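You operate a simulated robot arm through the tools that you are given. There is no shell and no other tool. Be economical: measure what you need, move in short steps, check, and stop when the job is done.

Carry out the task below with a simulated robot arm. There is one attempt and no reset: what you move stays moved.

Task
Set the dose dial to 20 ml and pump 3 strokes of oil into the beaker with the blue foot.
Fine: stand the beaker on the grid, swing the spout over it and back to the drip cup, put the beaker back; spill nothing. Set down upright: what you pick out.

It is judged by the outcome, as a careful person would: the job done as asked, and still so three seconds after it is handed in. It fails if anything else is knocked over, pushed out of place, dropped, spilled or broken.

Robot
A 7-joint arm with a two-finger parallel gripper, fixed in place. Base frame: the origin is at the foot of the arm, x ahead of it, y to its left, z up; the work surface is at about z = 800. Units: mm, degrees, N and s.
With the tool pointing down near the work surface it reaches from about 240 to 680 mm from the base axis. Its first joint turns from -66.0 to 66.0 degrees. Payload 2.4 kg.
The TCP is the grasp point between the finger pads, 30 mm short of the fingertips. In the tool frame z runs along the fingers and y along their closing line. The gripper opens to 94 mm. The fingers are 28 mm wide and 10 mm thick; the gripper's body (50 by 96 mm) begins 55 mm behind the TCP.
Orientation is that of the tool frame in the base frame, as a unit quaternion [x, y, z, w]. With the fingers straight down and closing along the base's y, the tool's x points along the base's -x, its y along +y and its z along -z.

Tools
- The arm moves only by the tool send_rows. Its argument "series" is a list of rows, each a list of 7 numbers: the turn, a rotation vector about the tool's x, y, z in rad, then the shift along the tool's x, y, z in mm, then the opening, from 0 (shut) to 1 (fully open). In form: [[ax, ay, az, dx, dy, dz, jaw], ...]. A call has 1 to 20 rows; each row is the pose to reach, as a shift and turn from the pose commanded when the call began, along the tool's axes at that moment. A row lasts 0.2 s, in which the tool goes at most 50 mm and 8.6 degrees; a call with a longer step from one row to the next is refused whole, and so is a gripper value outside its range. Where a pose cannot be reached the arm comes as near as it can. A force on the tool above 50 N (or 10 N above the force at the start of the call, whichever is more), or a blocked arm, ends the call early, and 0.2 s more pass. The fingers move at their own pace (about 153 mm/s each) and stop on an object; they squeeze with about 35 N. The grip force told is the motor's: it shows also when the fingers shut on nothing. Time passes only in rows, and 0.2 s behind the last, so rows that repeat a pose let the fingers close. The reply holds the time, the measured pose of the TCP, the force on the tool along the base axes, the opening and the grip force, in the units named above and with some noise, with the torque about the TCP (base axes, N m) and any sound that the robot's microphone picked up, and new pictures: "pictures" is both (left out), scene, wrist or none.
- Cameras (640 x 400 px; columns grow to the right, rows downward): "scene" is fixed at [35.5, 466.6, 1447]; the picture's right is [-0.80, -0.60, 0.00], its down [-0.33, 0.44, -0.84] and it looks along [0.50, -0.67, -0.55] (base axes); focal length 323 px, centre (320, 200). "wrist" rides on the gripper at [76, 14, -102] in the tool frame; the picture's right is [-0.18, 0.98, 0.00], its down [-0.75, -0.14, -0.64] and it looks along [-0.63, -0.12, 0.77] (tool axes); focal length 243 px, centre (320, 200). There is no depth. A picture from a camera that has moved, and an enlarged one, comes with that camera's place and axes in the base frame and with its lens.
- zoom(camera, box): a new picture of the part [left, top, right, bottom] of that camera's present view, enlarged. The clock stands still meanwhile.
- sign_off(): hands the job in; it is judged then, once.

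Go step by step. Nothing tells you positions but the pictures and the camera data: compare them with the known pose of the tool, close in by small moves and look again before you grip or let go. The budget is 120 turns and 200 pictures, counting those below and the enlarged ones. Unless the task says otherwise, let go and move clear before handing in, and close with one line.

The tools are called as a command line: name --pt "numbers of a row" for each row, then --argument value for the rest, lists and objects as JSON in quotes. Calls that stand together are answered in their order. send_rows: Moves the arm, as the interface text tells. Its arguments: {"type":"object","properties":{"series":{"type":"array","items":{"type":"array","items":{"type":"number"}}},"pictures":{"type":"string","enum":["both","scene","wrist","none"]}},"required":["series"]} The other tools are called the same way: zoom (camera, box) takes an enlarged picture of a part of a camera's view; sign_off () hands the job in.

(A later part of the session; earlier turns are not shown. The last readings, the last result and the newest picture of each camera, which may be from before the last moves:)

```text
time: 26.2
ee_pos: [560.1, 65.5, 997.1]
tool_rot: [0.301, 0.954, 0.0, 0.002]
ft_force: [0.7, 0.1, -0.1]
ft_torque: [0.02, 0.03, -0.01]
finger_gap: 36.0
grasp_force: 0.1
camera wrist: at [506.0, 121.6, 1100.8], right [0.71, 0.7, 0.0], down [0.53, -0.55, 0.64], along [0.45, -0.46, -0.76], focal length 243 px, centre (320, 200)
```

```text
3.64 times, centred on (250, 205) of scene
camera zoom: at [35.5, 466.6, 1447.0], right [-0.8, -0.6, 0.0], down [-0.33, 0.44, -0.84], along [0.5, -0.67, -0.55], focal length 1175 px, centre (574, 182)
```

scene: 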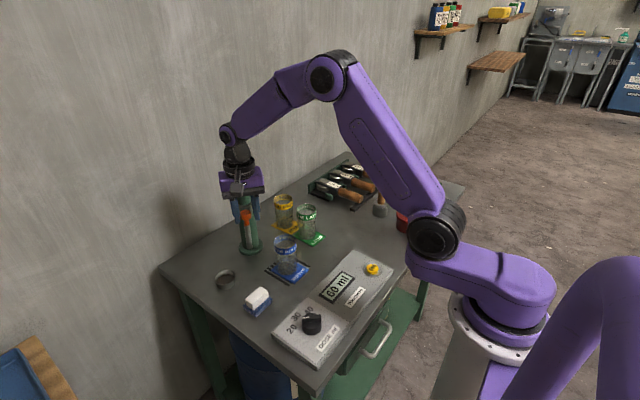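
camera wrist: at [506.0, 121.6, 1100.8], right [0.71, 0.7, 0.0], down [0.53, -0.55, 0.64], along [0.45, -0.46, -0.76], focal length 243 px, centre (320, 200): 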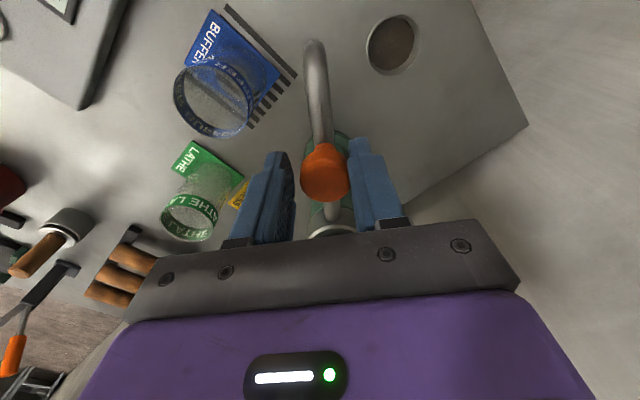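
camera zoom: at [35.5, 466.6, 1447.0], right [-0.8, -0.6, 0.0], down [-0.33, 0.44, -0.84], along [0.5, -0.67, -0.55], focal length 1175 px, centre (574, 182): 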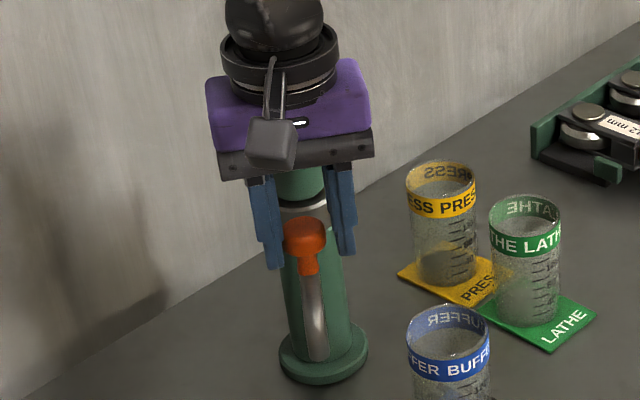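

Spout swings freely. I continue toward the beaker.

send_rows --pt "0 0 0 0 -6.5 0 0.38" --pt "0 0 0 -0.4 -13.1 0 0.38" --pt "0 0 0 -1.4 -19.6 0 0.38" --pt "0 0 0 -2.8 -26.1 0 0.38" --pt "0 0 0 -4.6 -32.5 0 0.38" --pt "0 0 0 -6.9 -38.7 0 0.38" --pt "0 0 0 -9.7 -44.7 0 0.38" --pt "0 0 0 -12.7 -50.5 0 0.38" --pt "0 0 0 -15 -54.5 0 0.38" --pt "0 0 0 -15 -54.5 0 0.38"

zoom --camera "scene" --box '[220, 160, 340, 280]'

```text
time: 28.4
ee_pos: [542.5, 13.2, 996.1]
tool_rot: [0.301, 0.954, 0.001, 0.003]
ft_force: [0.3, -0.5, 0.1]
ft_torque: [0.03, -0.01, 0.0]
finger_gap: 35.8
grasp_force: 0.0
camera wrist: at [487.6, 68.8, 1099.6], right [0.71, 0.7, 0.0], down [0.53, -0.55, 0.64], along [0.45, -0.46, -0.76], focal length 243 px, centre (320, 200)
```

scene: 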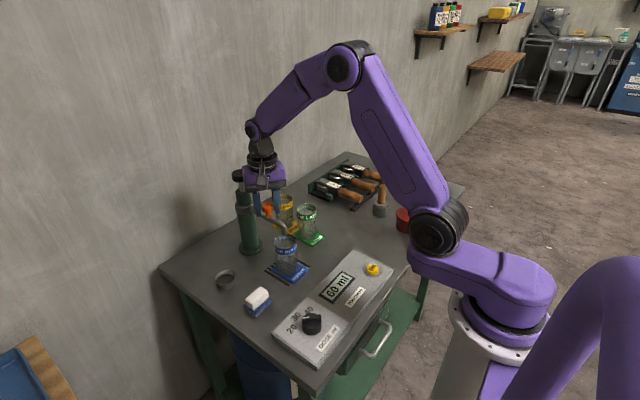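
wrist: 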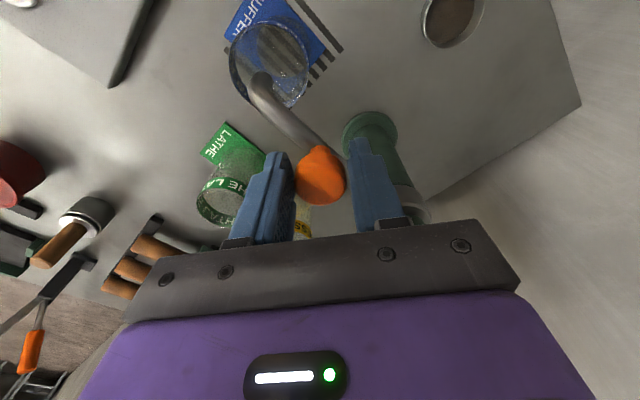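

```text
3.33 times, centred on (280, 220) of scene
camera zoom: at [35.5, 466.6, 1447.0], right [-0.8, -0.6, 0.0], down [-0.33, 0.44, -0.84], along [0.5, -0.67, -0.55], focal length 1077 px, centre (453, 133)
```

zoom: 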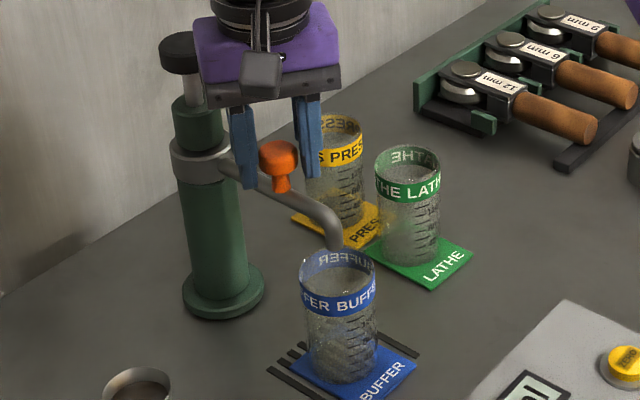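

The spout tip hangs over the beaker centre (~(491,9) vs rim (488,12)). I lift off the knob and go above the plunger.

send_rows --pt "0 0 0 0 0 0 0.5" --pt "0 0 0 0 0 0 0.5" --pt "0 0 0 0 0 -25 0.5" --pt "0 0 0 0 0 -65 0.5" --pt "0 0 0 0 0 -105 0.4" --pt "0 0 -0.12 0 0 -135 0.2" --pt "0 0 -0.24 -20 11 -145 0" --pt "0 0 -0.36 -45 25 -145 0" --pt "0 0 -0.48 -70 38 -145 0" --pt "0 0 -0.61 -86 47 -145 0" --pt "0 0 -0.61 -86 47 -145 0"

zoom --camera "scene" --box '[190, 120, 310, 260]'

```text
time: 30.8
ee_pos: [641.0, 1.6, 1143.8]
tool_rot: [-0.001, 1.0, 0.001, 0.003]
ft_force: [-0.2, 0.6, -0.4]
ft_torque: [0.02, 0.01, 0.0]
finger_gap: 0.2
grasp_force: 33.2
camera wrist: at [563.7, 17.1, 1247.8], right [0.18, 0.98, 0.0], down [0.75, -0.14, 0.65], along [0.63, -0.12, -0.76], focal length 243 px, centre (320, 200)
```

scene: 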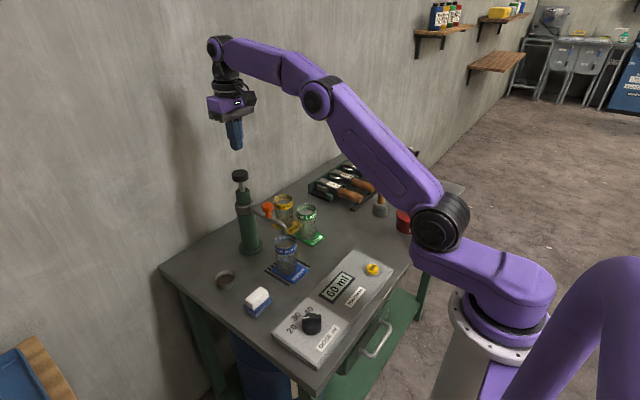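
wrist: 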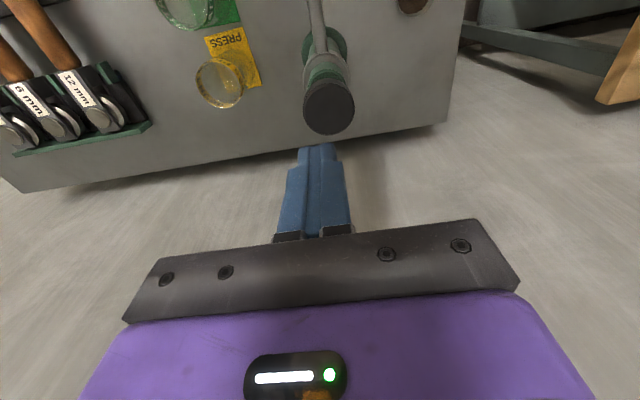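

```text
2.86 times, centred on (250, 190) of scene
camera zoom: at [35.5, 466.6, 1447.0], right [-0.8, -0.6, 0.0], down [-0.33, 0.44, -0.84], along [0.5, -0.67, -0.55], focal length 923 px, centre (520, 229)
```

zoom: 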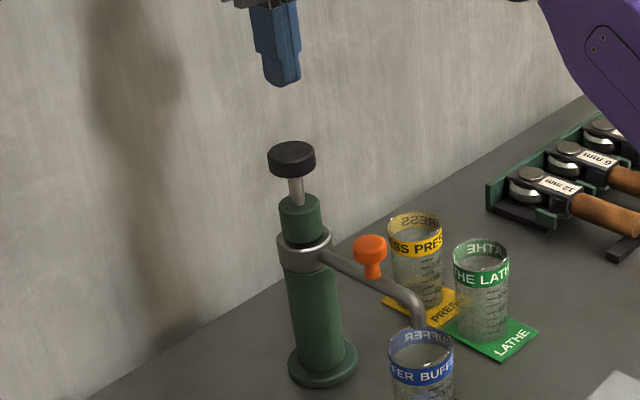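

Plunger cap top is near (633,9.5,1051). I align over it and lower until just above.

send_rows --pt "0 0 0 8 8 0 0" --pt "0 0 0 8 8 30 0" --pt "0 0 0 8 8 52 0" --pt "0 0 0 8 8 52 0"

zoom --camera "scene" --box '[190, 120, 310, 260]'

```text
time: 31.8
ee_pos: [632.9, 9.3, 1089.4]
tool_rot: [0.0, 1.0, 0.001, 0.003]
ft_force: [0.5, -0.5, 0.6]
ft_torque: [0.0, -0.01, -0.01]
finger_gap: 0.2
grasp_force: 32.3
camera wrist: at [555.4, 25.2, 1193.5], right [0.18, 0.98, 0.0], down [0.75, -0.14, 0.65], along [0.64, -0.12, -0.76], focal length 243 px, centre (320, 200)
```

scene: 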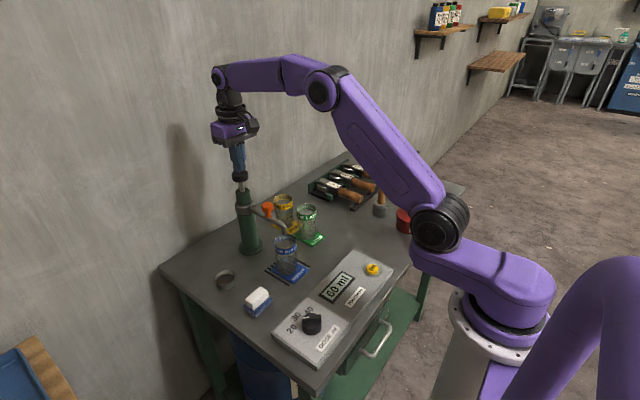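
wrist: 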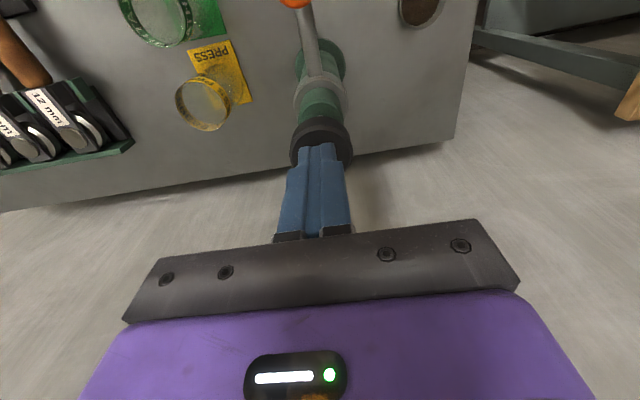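

```text
2.86 times, centred on (250, 190) of scene
camera zoom: at [35.5, 466.6, 1447.0], right [-0.8, -0.6, 0.0], down [-0.33, 0.44, -0.84], along [0.5, -0.67, -0.55], focal length 923 px, centre (520, 229)
```

zoom: 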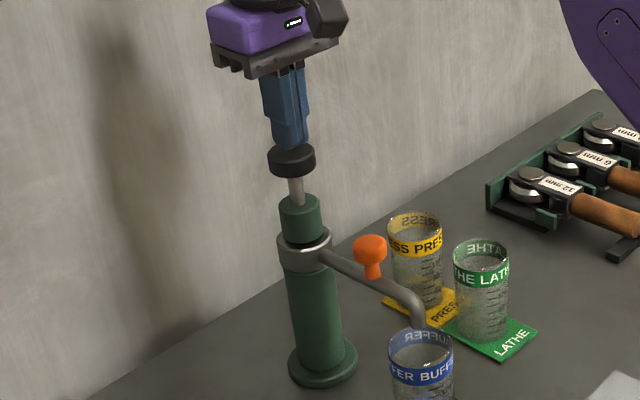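

Aligned. I press slowly to learn the stroke's travel and force.

send_rows --pt "0 0 0 0 0 4 0" --pt "0 0 0 0 0 8 0" --pt "0 0 0 0 0 12 0" --pt "0 0 0 0 0 16 0" --pt "0 0 0 0 0 20 0" --pictures "scene"

```text
time: 33.0
ee_pos: [631.6, 9.4, 1071.9]
tool_rot: [0.0, 1.0, 0.001, 0.004]
ft_force: [0.7, -0.8, 5.8]
ft_torque: [0.01, 0.02, -0.05]
finger_gap: 0.3
grasp_force: 33.4
```

scene: 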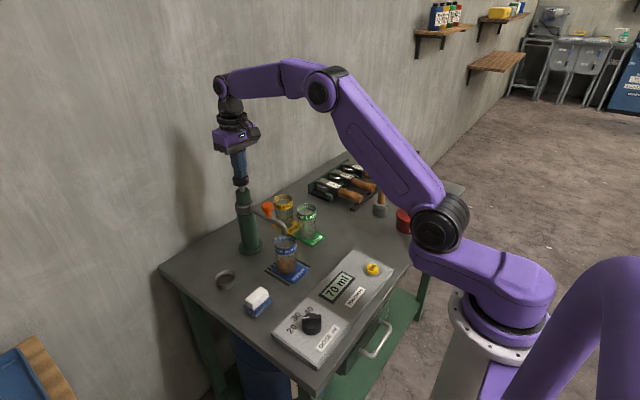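

The counter reads 70 ml mid-stroke and oil is flowing. I carry on down to the stop.

send_rows --pt "0 0 0 0 0 4 0" --pt "0 0 0 0 0 8 0" --pt "0 0 0 0 0 12 0" --pt "0 0 0 0 0 16 0" --pt "0 0 0 0 0 20 0" --pictures "none"

zoom --camera "scene" --box '[200, 150, 400, 320]'

```text
time: 34.4
ee_pos: [632.5, 10.5, 1058.2]
tool_rot: [0.001, 1.0, -0.001, 0.008]
ft_force: [-8.1, 0.2, 13.3]
ft_torque: [0.0, 0.43, -0.01]
finger_gap: 0.1
grasp_force: 32.6
stopped in row 5: the force on the tool passed its limit at 50 N (the readings are from after the stop); the commanded pose is now the measured one
```

```text
2.35 times, centred on (300, 235) of scene
camera zoom: at [35.0, 466.5, 1447.0], right [-0.8, -0.6, 0.0], down [-0.33, 0.44, -0.84], along [0.5, -0.67, -0.55], focal length 760 px, centre (367, 118)
```

zoom: 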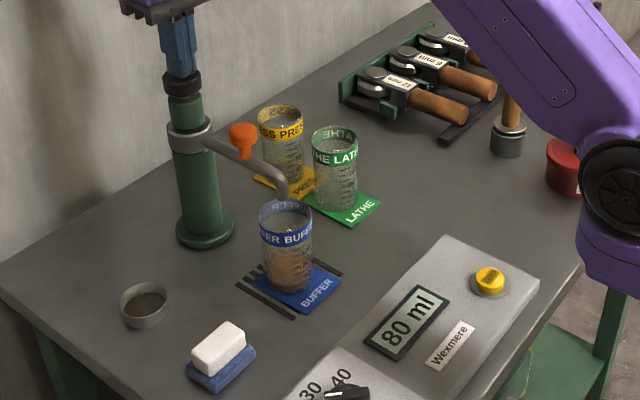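

One stroke: 60→80 ml, exactly 20 ml. I rise so the plunger returns, and check.

send_rows --pt "0 0 0 0 -1 -8 0" --pt "0 0 0 0 -1 -16 0" --pt "0 0 0 0 -1 -24 0" --pt "0 0 0 0 -1 -32 0" --pt "0 0 0 0 -1 -34 0" --pt "0 0 0 0 -1 -34 0" --pictures "none"

zoom --camera "scene" --box '[200, 150, 400, 320]'

```text
time: 35.8
ee_pos: [632.7, 6.0, 1090.1]
tool_rot: [0.0, 1.0, 0.0, 0.008]
ft_force: [0.0, -0.2, -0.7]
ft_torque: [0.0, -0.03, -0.03]
finger_gap: 0.1
grasp_force: 33.1
```

```text
2.35 times, centred on (300, 235) of scene
camera zoom: at [35.5, 466.6, 1447.0], right [-0.8, -0.6, 0.0], down [-0.33, 0.44, -0.84], along [0.5, -0.67, -0.55], focal length 760 px, centre (367, 118)
```

zoom: 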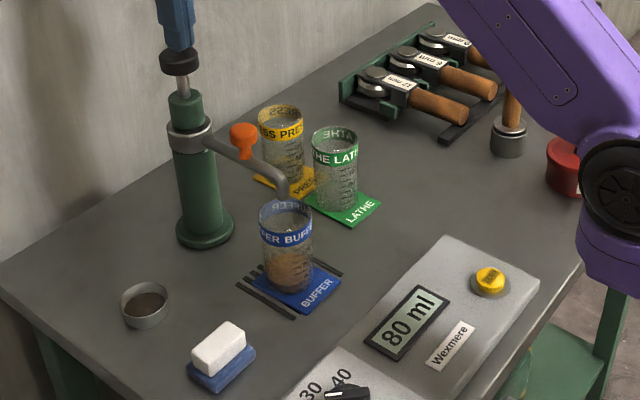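

Plunger is back up, counter 80. I correct the small tilt and do the second stroke.

send_rows --pt "0 0.016 0 0 3 0 0" --pt "0 0.016 0 0 3 6 0" --pt "0 0.016 0 0 3 10 0" --pt "0 0.016 0 0 3 14 0" --pt "0 0.016 0 0 3 18 0" --pt "0 0.016 0 0 3 22 0" --pt "0 0.016 0 0 3 26 0" --pt "0 0.016 0 0 3 29 0" --pt "0 0.016 0 0 3 32 0" --pt "0 0.016 0 0 3 34 0" --pt "0 0.016 0 0 3 36 0" --pt "0 0.016 0 0 3 36 0" --pictures "none"

zoom --camera "scene" --box '[200, 150, 400, 320]'

```text
time: 38.4
ee_pos: [631.2, 10.5, 1058.2]
tool_rot: [0.0, 1.0, 0.0, 0.002]
ft_force: [-5.1, -2.0, 29.9]
ft_torque: [-0.03, 0.39, -0.04]
finger_gap: 0.0
grasp_force: 32.6
```

```text
2.35 times, centred on (300, 235) of scene
camera zoom: at [34.7, 466.5, 1447.0], right [-0.8, -0.6, 0.0], down [-0.33, 0.44, -0.84], along [0.5, -0.67, -0.55], focal length 760 px, centre (367, 118)
```

zoom: 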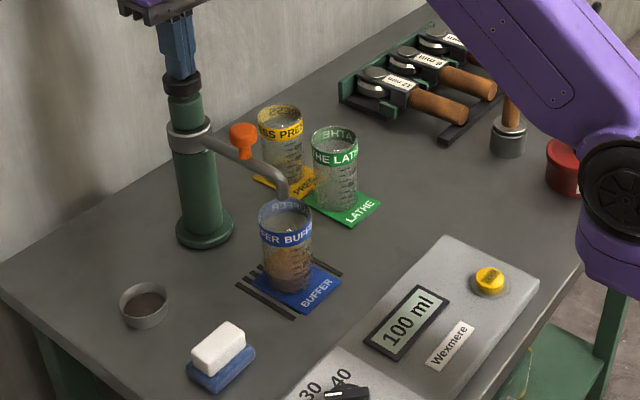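

Second stroke done (100 ml, 40 pumped). I raise and make the third.

send_rows --pt "0 0 0 0 0 -8 0" --pt "0 0 0 0 0 -16 0" --pt "0 0 0 0 0 -24 0" --pt "0 0 0 0 0 -32 0" --pt "0 0 0 0 0 -36 0" --pt "0 0 0 0 0 -36 0" --pt "0 0 0 0 0 -36 0" --pictures "none"

zoom --camera "scene" --box '[200, 150, 400, 320]'

```text
time: 40.0
ee_pos: [631.9, 12.0, 1089.6]
tool_rot: [0.001, 1.0, 0.0, -0.001]
ft_force: [0.1, -0.3, 0.2]
ft_torque: [0.02, 0.03, 0.01]
finger_gap: 0.0
grasp_force: 33.1
```

```text
2.35 times, centred on (300, 235) of scene
camera zoom: at [35.5, 466.6, 1447.0], right [-0.8, -0.6, 0.0], down [-0.33, 0.44, -0.84], along [0.5, -0.67, -0.55], focal length 760 px, centre (367, 118)
```

zoom: 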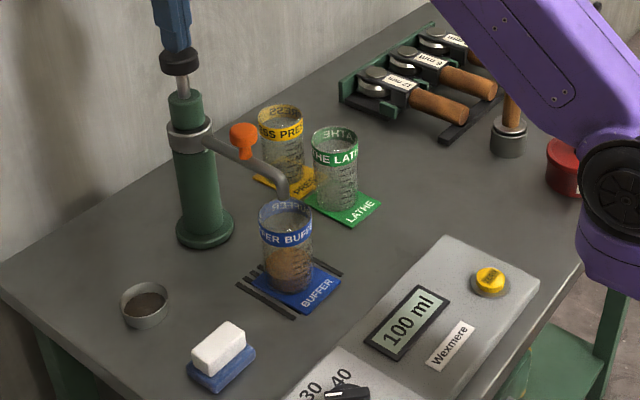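

send_rows --pt "0 0 0 0 -2 0 0" --pt "0 0 0 0 -2 6 0" --pt "0 0 0 0 -2 10 0" --pt "0 0 0 0 -2 14 0" --pt "0 0 0 0 -2 18 0" --pt "0 0 0 0 -2 22 0" --pt "0 0 0 0 -2 26 0" --pt "0 0 0 0 -2 29 0" --pt "0 0 0 0 -2 32 0" --pt "0 0 0 0 -2 34 0" --pt "0 0 0 0 -2 35.5 0" --pt "0 0 0 0 -2 35.5 0" --pictures "none"

zoom --camera "scene" --box '[200, 150, 400, 320]'

```text
time: 42.6
ee_pos: [632.8, 10.1, 1057.2]
tool_rot: [0.0, 1.0, -0.001, 0.001]
ft_force: [-5.9, -0.9, 24.9]
ft_torque: [-0.06, 0.31, -0.08]
finger_gap: 0.0
grasp_force: 32.8
```

```text
2.35 times, centred on (300, 235) of scene
camera zoom: at [34.8, 466.5, 1447.0], right [-0.8, -0.6, 0.0], down [-0.33, 0.44, -0.84], along [0.5, -0.67, -0.55], focal length 760 px, centre (367, 118)
```

zoom: 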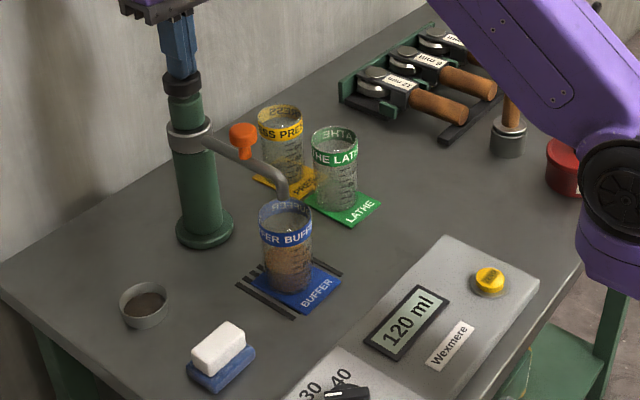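

120 ml shown: 60 ml delivered in three strokes. I rise, and return above the orange knob, letting the spout drip off meanwhile.

send_rows --pt "0 0 0 0 0 -8 0" --pt "0 0 0 0 0 -16 0" --pt "0 0 0 0 0 -24 0" --pt "0 0 0 0 0 -36 0" --pt "0 0 0 0 0 -60 0" --pt "0 0 0 0 0 -87 0" --pt "0 0 0.12 20 0 -87 0.2" --pt "0 0 0.24 45 1 -87 0.5" --pt "0 0 0.36 65 2 -87 0.5" --pt "0 0 0.48 80 3 -87 0.5" --pt "0 0 0.61 90 3 -87 0.5" --pt "0 0 0.61 90 3 -70 0.5" --pt "0 0 0.61 90 3 -40 0.5" --pt "0 0 0.61 90 3 20 0.5" --pt "0 0 0.61 90 3 25 0.5"

zoom --camera "scene" --box '[220, 160, 340, 280]'

```text
refused: row 14 steps farther than a row can; nothing moved
```

```text
3.33 times, centred on (280, 220) of scene
camera zoom: at [34.8, 466.5, 1447.0], right [-0.8, -0.6, 0.0], down [-0.33, 0.44, -0.84], along [0.5, -0.67, -0.55], focal length 1077 px, centre (453, 133)
```

zoom: 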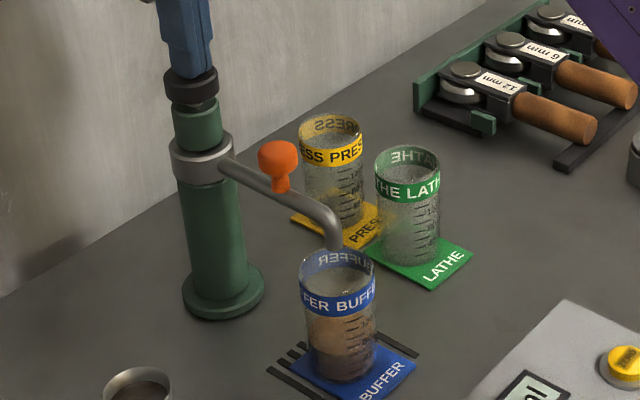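

One row was too long; I resend with smaller steps.

send_rows --pt "0 0 0 0 0 -8 0" --pt "0 0 0 0 0 -16 0" --pt "0 0 0 0 0 -24 0" --pt "0 0 0 0 0 -36 0" --pt "0 0 0 0 0 -60 0" --pt "0 0 0 0 0 -87 0" --pt "0 0 0.12 20 0 -87 0.2" --pt "0 0 0.24 45 1 -87 0.5" --pt "0 0 0.36 65 2 -87 0.5" --pt "0 0 0.48 80 3 -87 0.5" --pt "0 0 0.61 90 3 -87 0.5" --pt "0 0 0.61 90 3 -70 0.5" --pt "0 0 0.61 90 3 -30 0.5" --pt "0 0 0.61 90 3 10 0.5" --pt "0 0 0.61 90 3 28 0.5" --pt "0 0 0.61 90 3 28 0.5"

zoom --camera "scene" --box '[220, 160, 340, 280]'

```text
time: 46.0
ee_pos: [543.1, 13.0, 1027.5]
tool_rot: [0.301, 0.954, 0.0, -0.001]
ft_force: [0.2, -0.5, 0.8]
ft_torque: [0.04, -0.02, 0.04]
finger_gap: 47.0
grasp_force: 0.1
camera wrist: at [488.0, 69.6, 1132.0], right [0.71, 0.7, 0.0], down [0.54, -0.55, 0.64], along [0.45, -0.46, -0.77], focal length 243 px, centre (320, 200)
```

scene: 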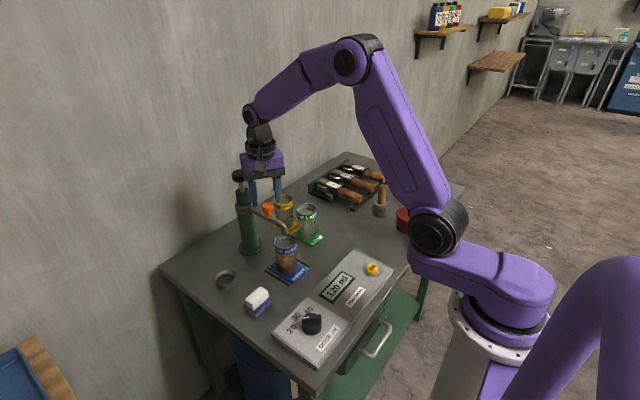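
wrist: 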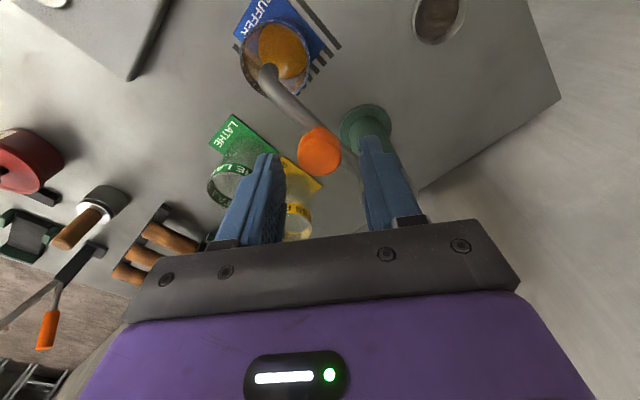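

```text
3.33 times, centred on (280, 220) of scene
camera zoom: at [35.5, 466.6, 1447.0], right [-0.8, -0.6, 0.0], down [-0.33, 0.44, -0.84], along [0.5, -0.67, -0.55], focal length 1077 px, centre (453, 133)
```

zoom: 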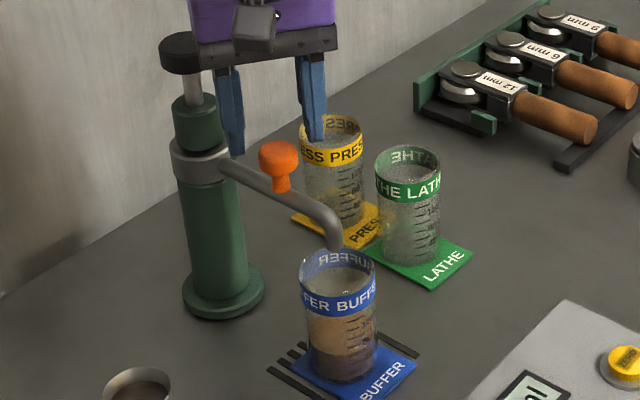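

The knob is between the fingers. I lower around it, narrow the cage, and wait a little; then check the spout tip for drips.

send_rows --pt "0 0 0 0 0 15 0.5" --pt "0 0 0 0 0 31 0.5" --pt "0 0 0 0 0 31 0.38" --pt "0 0 0 0 0 31 0.38" --pt "0 0 0 0 0 31 0.38" --pt "0 0 0 0 0 31 0.38" --pt "0 0 0 0 0 31 0.38" --pt "0 0 0 0 0 31 0.38" --pictures "wrist"

zoom --camera "scene" --box '[255, 195, 315, 265]'

```text
time: 47.8
ee_pos: [541.6, 11.7, 997.0]
tool_rot: [0.3, 0.954, 0.0, 0.0]
ft_force: [0.0, -0.3, -0.4]
ft_torque: [-0.01, 0.02, -0.01]
finger_gap: 35.5
grasp_force: 0.0
camera wrist: at [487.3, 69.1, 1101.6], right [0.71, 0.7, 0.0], down [0.54, -0.55, 0.64], along [0.45, -0.46, -0.77], focal length 243 px, centre (320, 200)
```

wrist: 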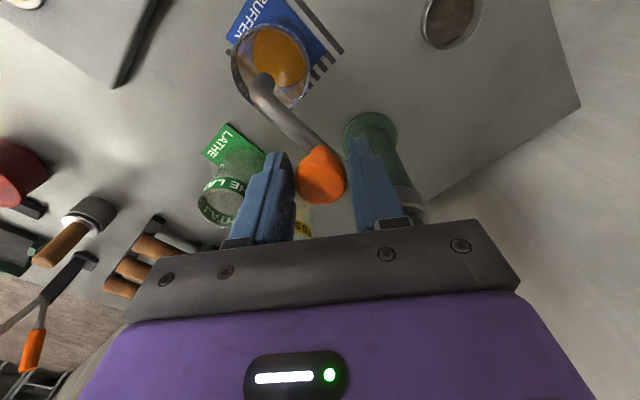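

```text
5.71 times, centred on (285, 230) of scene
camera zoom: at [35.5, 466.6, 1447.0], right [-0.8, -0.6, 0.0], down [-0.33, 0.44, -0.84], along [0.5, -0.67, -0.55], focal length 1846 px, centre (520, 29)
```

zoom: 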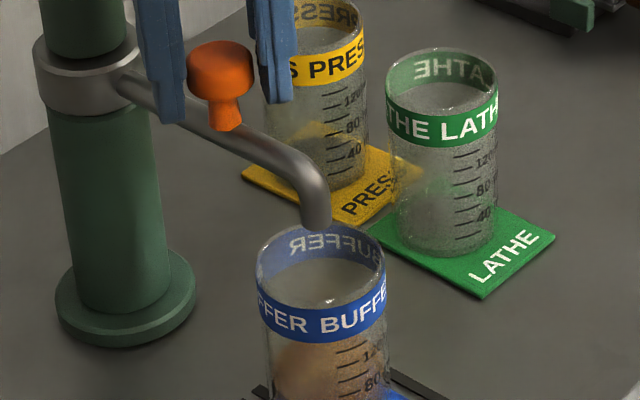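

No drip hanging. I swing the spout back along the arc toward the drip cup.

send_rows --pt "0 0 0 3 5.5 0 0.38" --pt "0 0 0 5.8 11 0 0.38" --pt "0 0 0 8.2 17.2 0 0.38" --pt "0 0 0 10.3 23.4 0 0.38" --pt "0 0 0 11.8 29.8 0 0.38" --pt "0 0 0 13 36.3 0 0.38" --pt "0 0 0 13.7 42.9 0 0.38" --pt "0 0 0 14 49.5 0 0.38" --pt "0 0 0 13.7 56 0 0.38" --pt "0 0 0 13.1 62.5 0 0.38" --pt "0 0 0 12 69 0 0.38" --pt "0 0 0 10.4 75.5 0 0.38" --pt "0 0 0 8.3 81.7 0 0.38" --pt "0 0 0 5.9 87.9 0 0.38" --pt "0 0 0 3 93.8 0 0.38" --pt "0 0 0 -0.3 99.6 0 0.38"

zoom --camera "scene" --box '[190, 180, 310, 300]'

```text
time: 51.2
ee_pos: [601.2, 95.0, 997.8]
tool_rot: [0.301, 0.954, -0.001, 0.0]
ft_force: [0.3, 0.4, 0.1]
ft_torque: [0.03, -0.01, -0.01]
finger_gap: 35.8
grasp_force: 0.1
camera wrist: at [546.6, 150.7, 1100.4], right [0.71, 0.7, 0.0], down [0.54, -0.55, 0.64], along [0.45, -0.46, -0.77], focal length 243 px, centre (320, 200)
```

scene: 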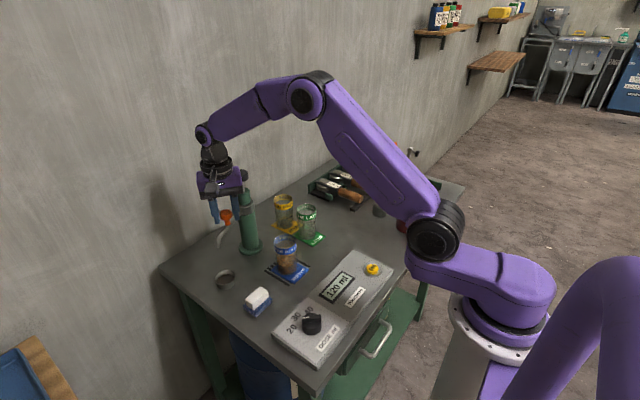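
wrist: 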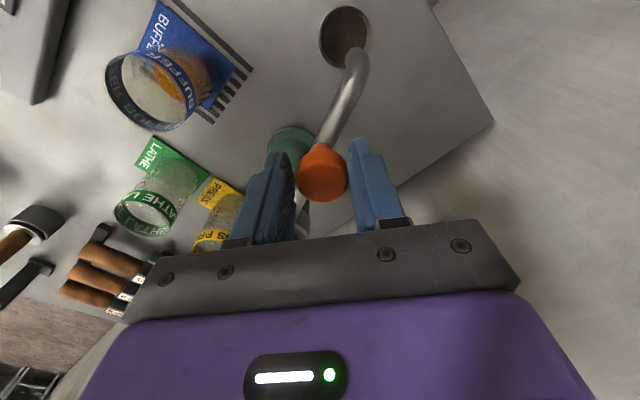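

```text
3.33 times, centred on (250, 240) of scene
camera zoom: at [35.5, 466.6, 1447.0], right [-0.8, -0.6, 0.0], down [-0.33, 0.44, -0.84], along [0.5, -0.67, -0.55], focal length 1077 px, centre (553, 67)
```

zoom: 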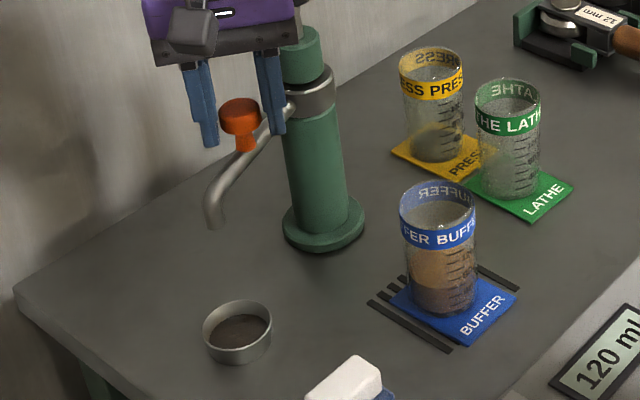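

Almost at its starting place; a further 3 mm nudge brings it home.

send_rows --pt "0 0 0 -1 1.5 0 0.38" --pt "0 0 0 -2 3 0 0.38" --pt "0 0 0 -2 3 0 0.38" --pictures "wrist"

zoom --camera "scene" --box '[200, 160, 360, 300]'

```text
time: 52.0
ee_pos: [603.4, 96.1, 997.3]
tool_rot: [0.3, 0.954, 0.0, 0.0]
ft_force: [-0.4, 0.3, -0.4]
ft_torque: [0.0, -0.05, -0.01]
finger_gap: 35.7
grasp_force: 0.0
camera wrist: at [549.5, 152.4, 1100.2], right [0.71, 0.7, 0.0], down [0.54, -0.55, 0.64], along [0.45, -0.46, -0.77], focal length 243 px, centre (320, 200)
```

wrist: 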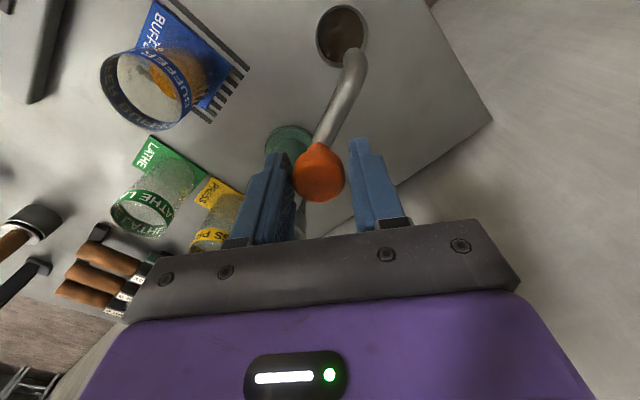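

```text
2.86 times, centred on (280, 230) of scene
camera zoom: at [35.5, 466.6, 1447.0], right [-0.8, -0.6, 0.0], down [-0.33, 0.44, -0.84], along [0.5, -0.67, -0.55], focal length 923 px, centre (434, 114)
```

zoom: 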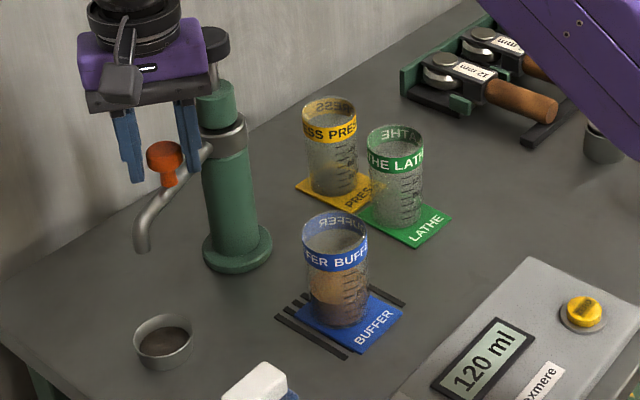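

Spout is back exactly as at the start over the cup. I lift off and move above the filled beaker.

send_rows --pt "0 0 0 0 0 0 0.5" --pt "0 0 0 0 0 0 0.5" --pt "0 0 0 0 0 -25 0.5" --pt "0 0 0 0 0 -65 0.5" --pt "0 0 0 0 0 -100 0.6" --pt "0 0 -0.12 9 -27 -100 0.8" --pt "0 0 -0.24 18 -54 -100 1" --pt "0 0 -0.36 27 -81 -100 1" --pt "0 0 -0.48 36 -108 -100 1" --pt "0 0 -0.61 43.6 -133.4 -100 1" --pt "0 0 -0.61 43.6 -133.4 -60 1" --pt "0 0 -0.61 43.6 -133.4 -15 1" --pt "0 0 -0.61 43.6 -133.4 -15 1"

zoom --camera "scene" --box '[200, 160, 360, 300]'

```text
time: 54.8
ee_pos: [494.1, 11.5, 1008.9]
tool_rot: [0.0, 1.0, 0.0, 0.0]
ft_force: [0.2, -0.9, -0.3]
ft_torque: [0.0, 0.0, -0.01]
finger_gap: 94.2
grasp_force: 0.0
camera wrist: at [416.3, 26.8, 1113.1], right [0.18, 0.98, 0.0], down [0.75, -0.14, 0.64], along [0.63, -0.12, -0.77], focal length 243 px, centre (320, 200)
```

scene: 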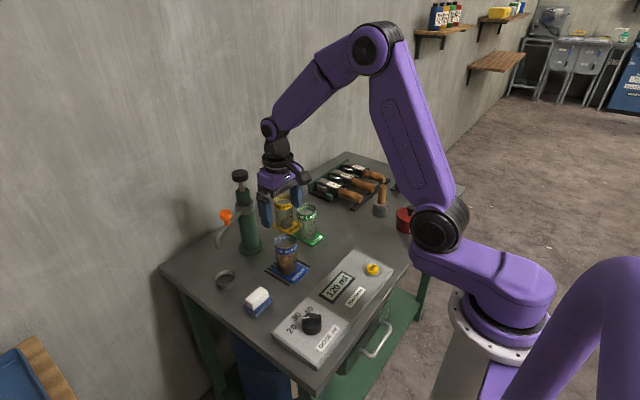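
wrist: 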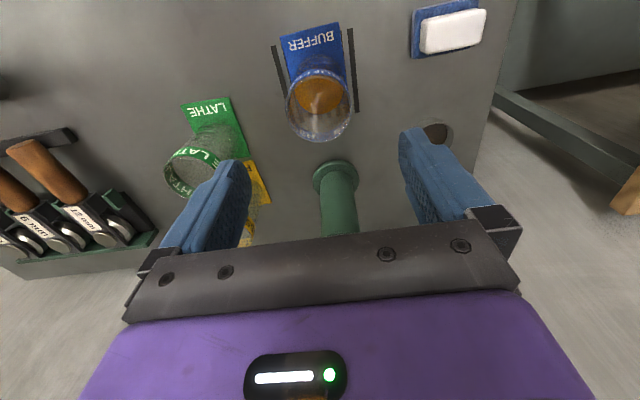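

```text
2.86 times, centred on (280, 230) of scene
camera zoom: at [35.5, 466.6, 1447.0], right [-0.8, -0.6, 0.0], down [-0.33, 0.44, -0.84], along [0.5, -0.67, -0.55], focal length 923 px, centre (434, 114)
```

zoom: 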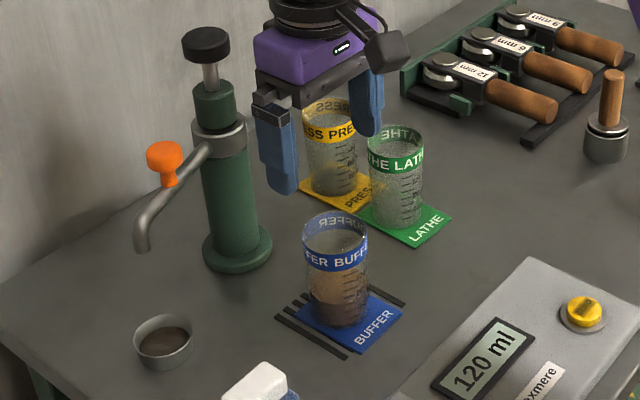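

Beaker centre is at (488,12). I descend around it to a slightly lower grip than before.

send_rows --pt "0 0 0 5 0.5 40 1" --pt "0 0 0 5 0.5 80 1" --pt "0 0 0 5 0.5 115 1" --pt "0 0 0 5 0.5 140 1" --pt "0 0 0 5 0.5 155 1" --pt "0 0 0 5 0.5 155 1"

zoom --camera "scene" --box '[240, 190, 340, 290]'

```text
time: 56.2
ee_pos: [486.7, 12.2, 857.7]
tool_rot: [0.0, 1.0, 0.001, 0.0]
ft_force: [-0.1, -0.5, 1.0]
ft_torque: [0.03, -0.02, -0.05]
finger_gap: 94.0
grasp_force: 0.1
camera wrist: at [411.5, 27.7, 961.3], right [0.18, 0.98, 0.0], down [0.75, -0.14, 0.64], along [0.63, -0.12, -0.77], focal length 243 px, centre (320, 200)
```

scene: 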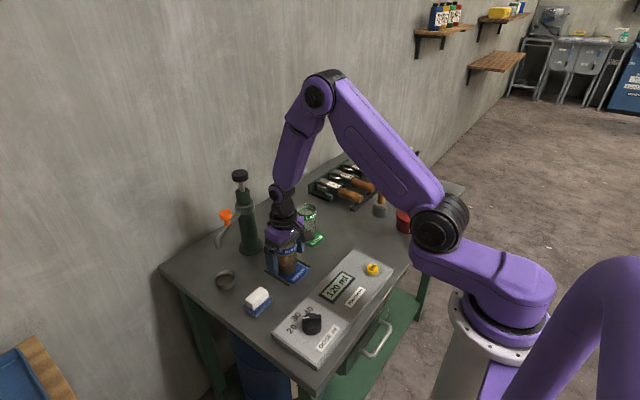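
wrist: 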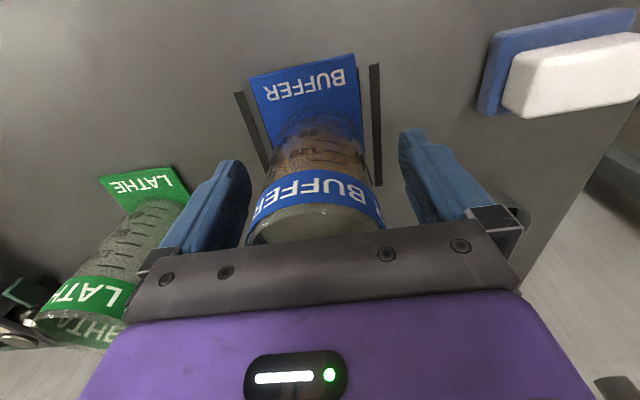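

```text
4.00 times, centred on (290, 240) of scene
camera zoom: at [35.5, 466.6, 1447.0], right [-0.8, -0.6, 0.0], down [-0.33, 0.44, -0.84], along [0.5, -0.67, -0.55], focal length 1292 px, centre (440, 40)
```

zoom: 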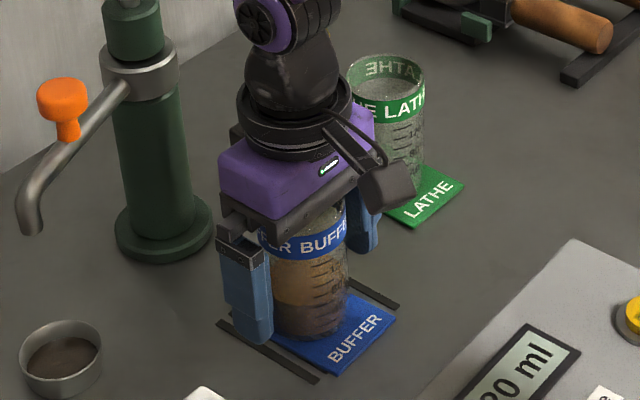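

Good fit. I close firmly and lift just a few millimetres to feel whether it comes along.

send_rows --pt "0 0 0 0 0 2 0.75" --pt "0 0 0 0 0 2 0.6" --pt "0 0 0 0 0 2 0.3" --pt "0 0 0 0 0 2 0" --pt "0 0 0 0 0 2 0" --pt "0 0 0 0 0 0 0" --pt "0 0 0 0 0 -2 0" --pt "0 0 0 0 0 -4 0" --pt "0 0 0 0 0 -6 0" --pt "0 0 0 0 0 -6 0"

zoom --camera "scene" --box '[240, 190, 340, 290]'

```text
time: 58.4
ee_pos: [485.4, 12.3, 862.3]
tool_rot: [0.001, 1.0, 0.0, -0.001]
ft_force: [-0.1, 0.4, -1.4]
ft_torque: [0.01, 0.0, 0.0]
finger_gap: 57.6
grasp_force: 35.3
camera wrist: at [409.8, 27.3, 966.0], right [0.18, 0.98, 0.0], down [0.75, -0.14, 0.64], along [0.63, -0.12, -0.77], focal length 243 px, centre (320, 200)
```

scene: 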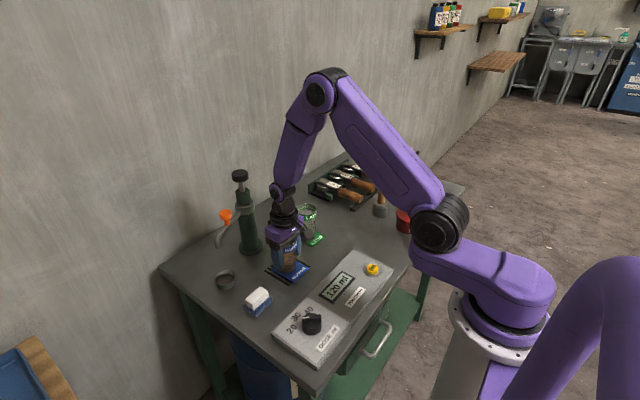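
wrist: 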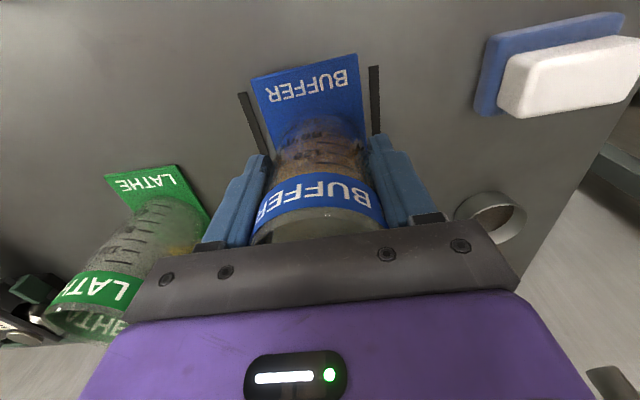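

```text
4.00 times, centred on (290, 240) of scene
camera zoom: at [35.5, 466.6, 1447.0], right [-0.8, -0.6, 0.0], down [-0.33, 0.44, -0.84], along [0.5, -0.67, -0.55], focal length 1292 px, centre (440, 40)
```

zoom: 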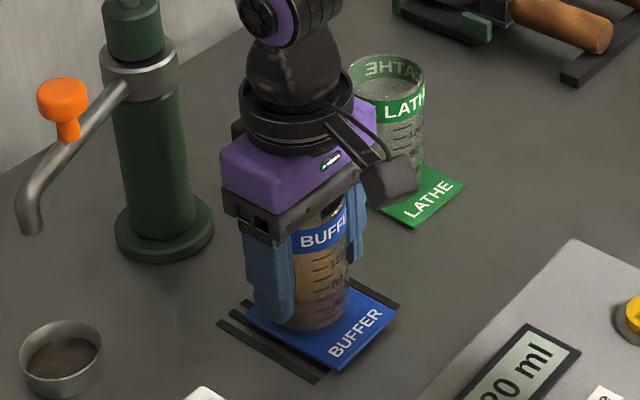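

The foot seems to have risen a little with the hand and weighs lightly. I lift a further 20 mm slowly and check for slipping.

send_rows --pt "0 0 0 0 0 -2 0" --pt "0 0 0 0 0 -4 0" --pt "0 0 0 0 0 -7 0" --pt "0 0 0 0 0 -10 0" --pt "0 0 0 0 0 -13 0" --pt "0 0 0 0 0 -16 0" --pt "0 0 0 0 0 -18 0" --pt "0 0 0 0 0 -20 0" --pt "0 0 0 0 0 -20 0"

zoom --camera "scene" --box '[240, 190, 340, 290]'

```text
time: 60.4
ee_pos: [486.0, 11.7, 882.6]
tool_rot: [-0.001, 1.0, 0.001, 0.0]
ft_force: [-0.1, 0.0, -1.6]
ft_torque: [0.01, 0.0, 0.01]
finger_gap: 57.6
grasp_force: 35.0
camera wrist: at [410.2, 27.4, 986.1], right [0.18, 0.98, 0.0], down [0.75, -0.14, 0.64], along [0.63, -0.12, -0.77], focal length 243 px, centre (320, 200)
```

scene: 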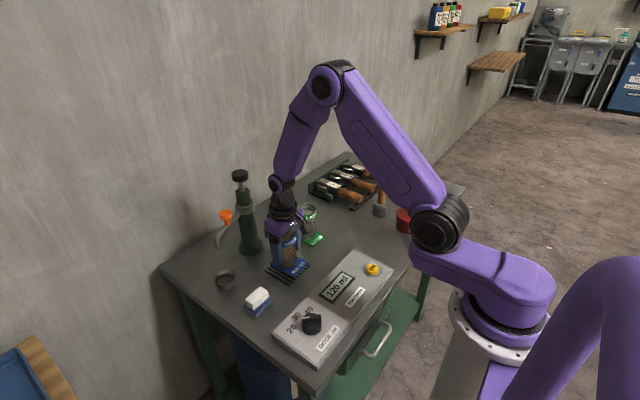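
wrist: 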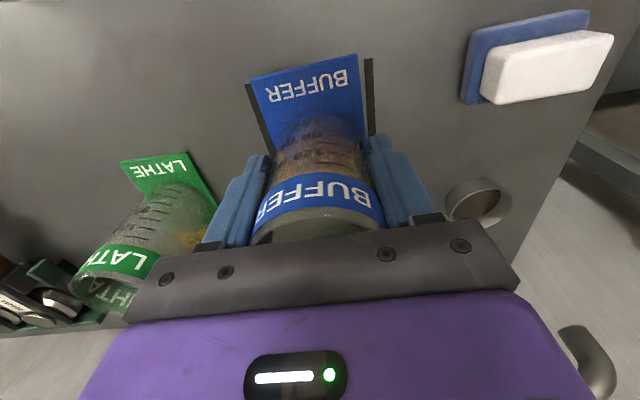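

```text
4.00 times, centred on (290, 240) of scene
camera zoom: at [35.5, 466.6, 1447.0], right [-0.8, -0.6, 0.0], down [-0.33, 0.44, -0.84], along [0.5, -0.67, -0.55], focal length 1292 px, centre (440, 40)
```

zoom: 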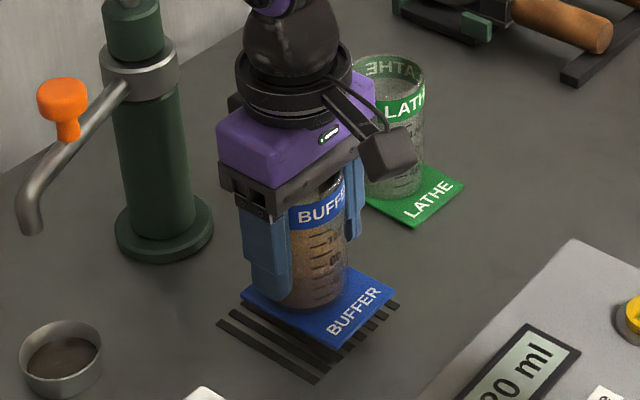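

No slip: the beaker is held firmly. I carry it smoothly at height to above its old place.

send_rows --pt "0 0 0 0 0 -3 0" --pt "0 0 0 0 0 -8 0" --pt "0 0 0 0 0 -14 0" --pt "0 0 0 0 0 -20 0" --pt "0 0 0 0 0 -25 0" --pt "0 0 0 0.8 -2.5 -28 0" --pt "0 0 0 2.6 -8 -30 0" --pt "0 0 0 5.2 -16 -30 0" --pt "0 0 0 8.4 -26 -30 0" --pt "0 0 0 12.3 -38 -30 0" --pt "0 0 0 16.2 -50 -30 0" --pt "0 0 0 20.1 -62 -30 0" --pt "0 0 0 24 -74 -30 0" --pt "0 0 0 27.9 -86 -30 0" --pt "0 0 0 31.8 -98 -30 0" --pt "0 0 0 35.7 -110 -30 0" --pt "0 0 0 39.6 -122 -30 0" --pt "0 0 0 42.8 -132 -30 0" --pt "0 0 0 45.4 -140 -30 0" --pt "0 0 0 47.3 -145.8 -30 0"

zoom --camera "scene" --box '[270, 180, 370, 280]'

```text
time: 64.6
ee_pos: [438.4, -132.3, 912.8]
tool_rot: [0.0, 1.0, 0.0, 0.0]
ft_force: [-0.7, 0.3, -2.0]
ft_torque: [0.0, -0.01, 0.02]
finger_gap: 57.5
grasp_force: 35.4
camera wrist: at [362.1, -118.3, 1016.2], right [0.18, 0.98, 0.0], down [0.75, -0.14, 0.64], along [0.63, -0.12, -0.77], focal length 243 px, centre (320, 200)
```

scene: 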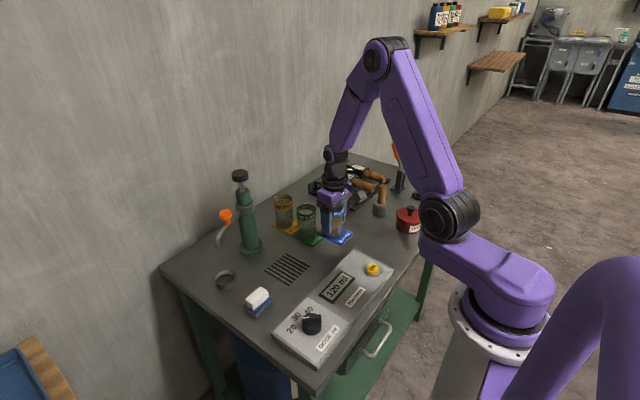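
wrist: 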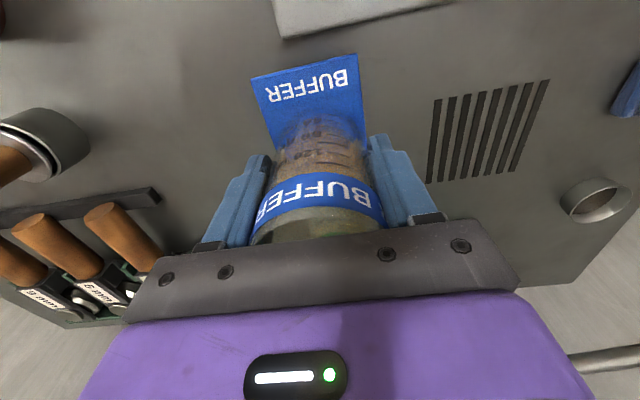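

```text
4.00 times, centred on (320, 230) of scene
camera zoom: at [35.5, 466.5, 1447.0], right [-0.8, -0.6, 0.0], down [-0.33, 0.44, -0.84], along [0.5, -0.67, -0.55], focal length 1292 px, centre (320, 80)
```

zoom: 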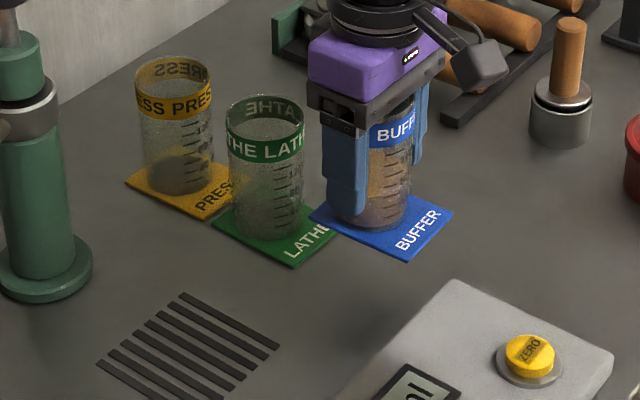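

Held firmly and over its place. I lower slowly to just above the bench.

send_rows --pt "0 0 0 0 0 3 0" --pt "0 0 0 0 0 8 0" --pt "0 0 0 0 0 14 0" --pt "0 0 0 0 0 20 0" --pt "0 0 0 0 0 26 0" --pt "0 0 0 0 0 32 0" --pt "0 0 0 0 0 38 0" --pt "0 0 0 0 0 43 0" --pt "0 0 0 0 0 47 0" --pt "0 0 0 0 0 49 0" --pt "0 0 0 0 0 49 0"

zoom --camera "scene" --box '[200, 160, 360, 300]'

```text
time: 67.0
ee_pos: [437.8, -134.9, 862.3]
tool_rot: [0.0, 1.0, 0.001, 0.0]
ft_force: [0.1, 0.4, -1.3]
ft_torque: [-0.02, -0.02, 0.05]
finger_gap: 57.7
grasp_force: 35.1
camera wrist: at [362.4, -119.0, 966.8], right [0.18, 0.98, 0.0], down [0.75, -0.14, 0.64], along [0.63, -0.12, -0.77], focal length 243 px, centre (320, 200)
```

scene: 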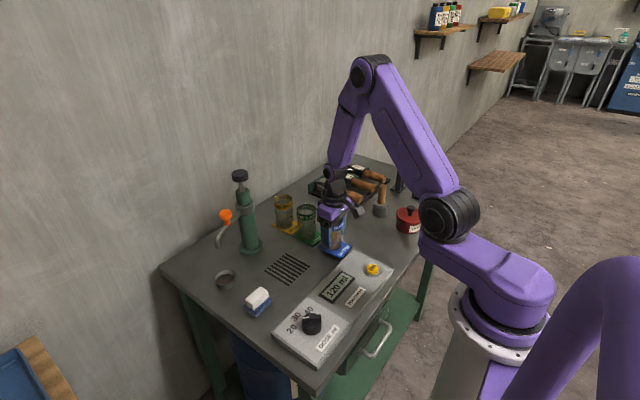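
wrist: 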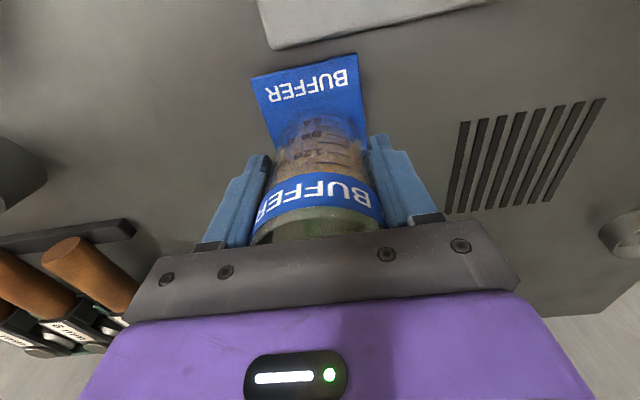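

```text
2.86 times, centred on (280, 230) of scene
camera zoom: at [35.5, 466.6, 1447.0], right [-0.8, -0.6, 0.0], down [-0.33, 0.44, -0.84], along [0.5, -0.67, -0.55], focal length 923 px, centre (434, 114)
```

zoom: 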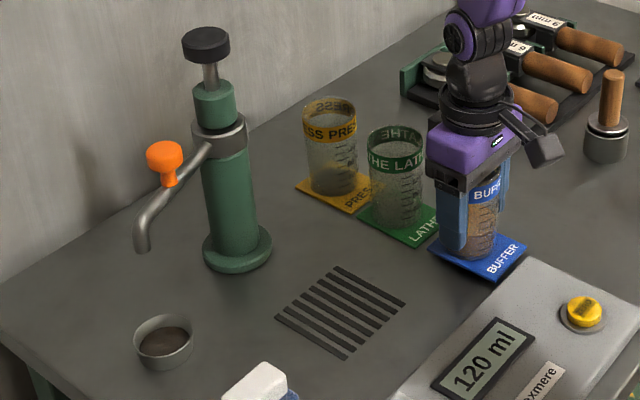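

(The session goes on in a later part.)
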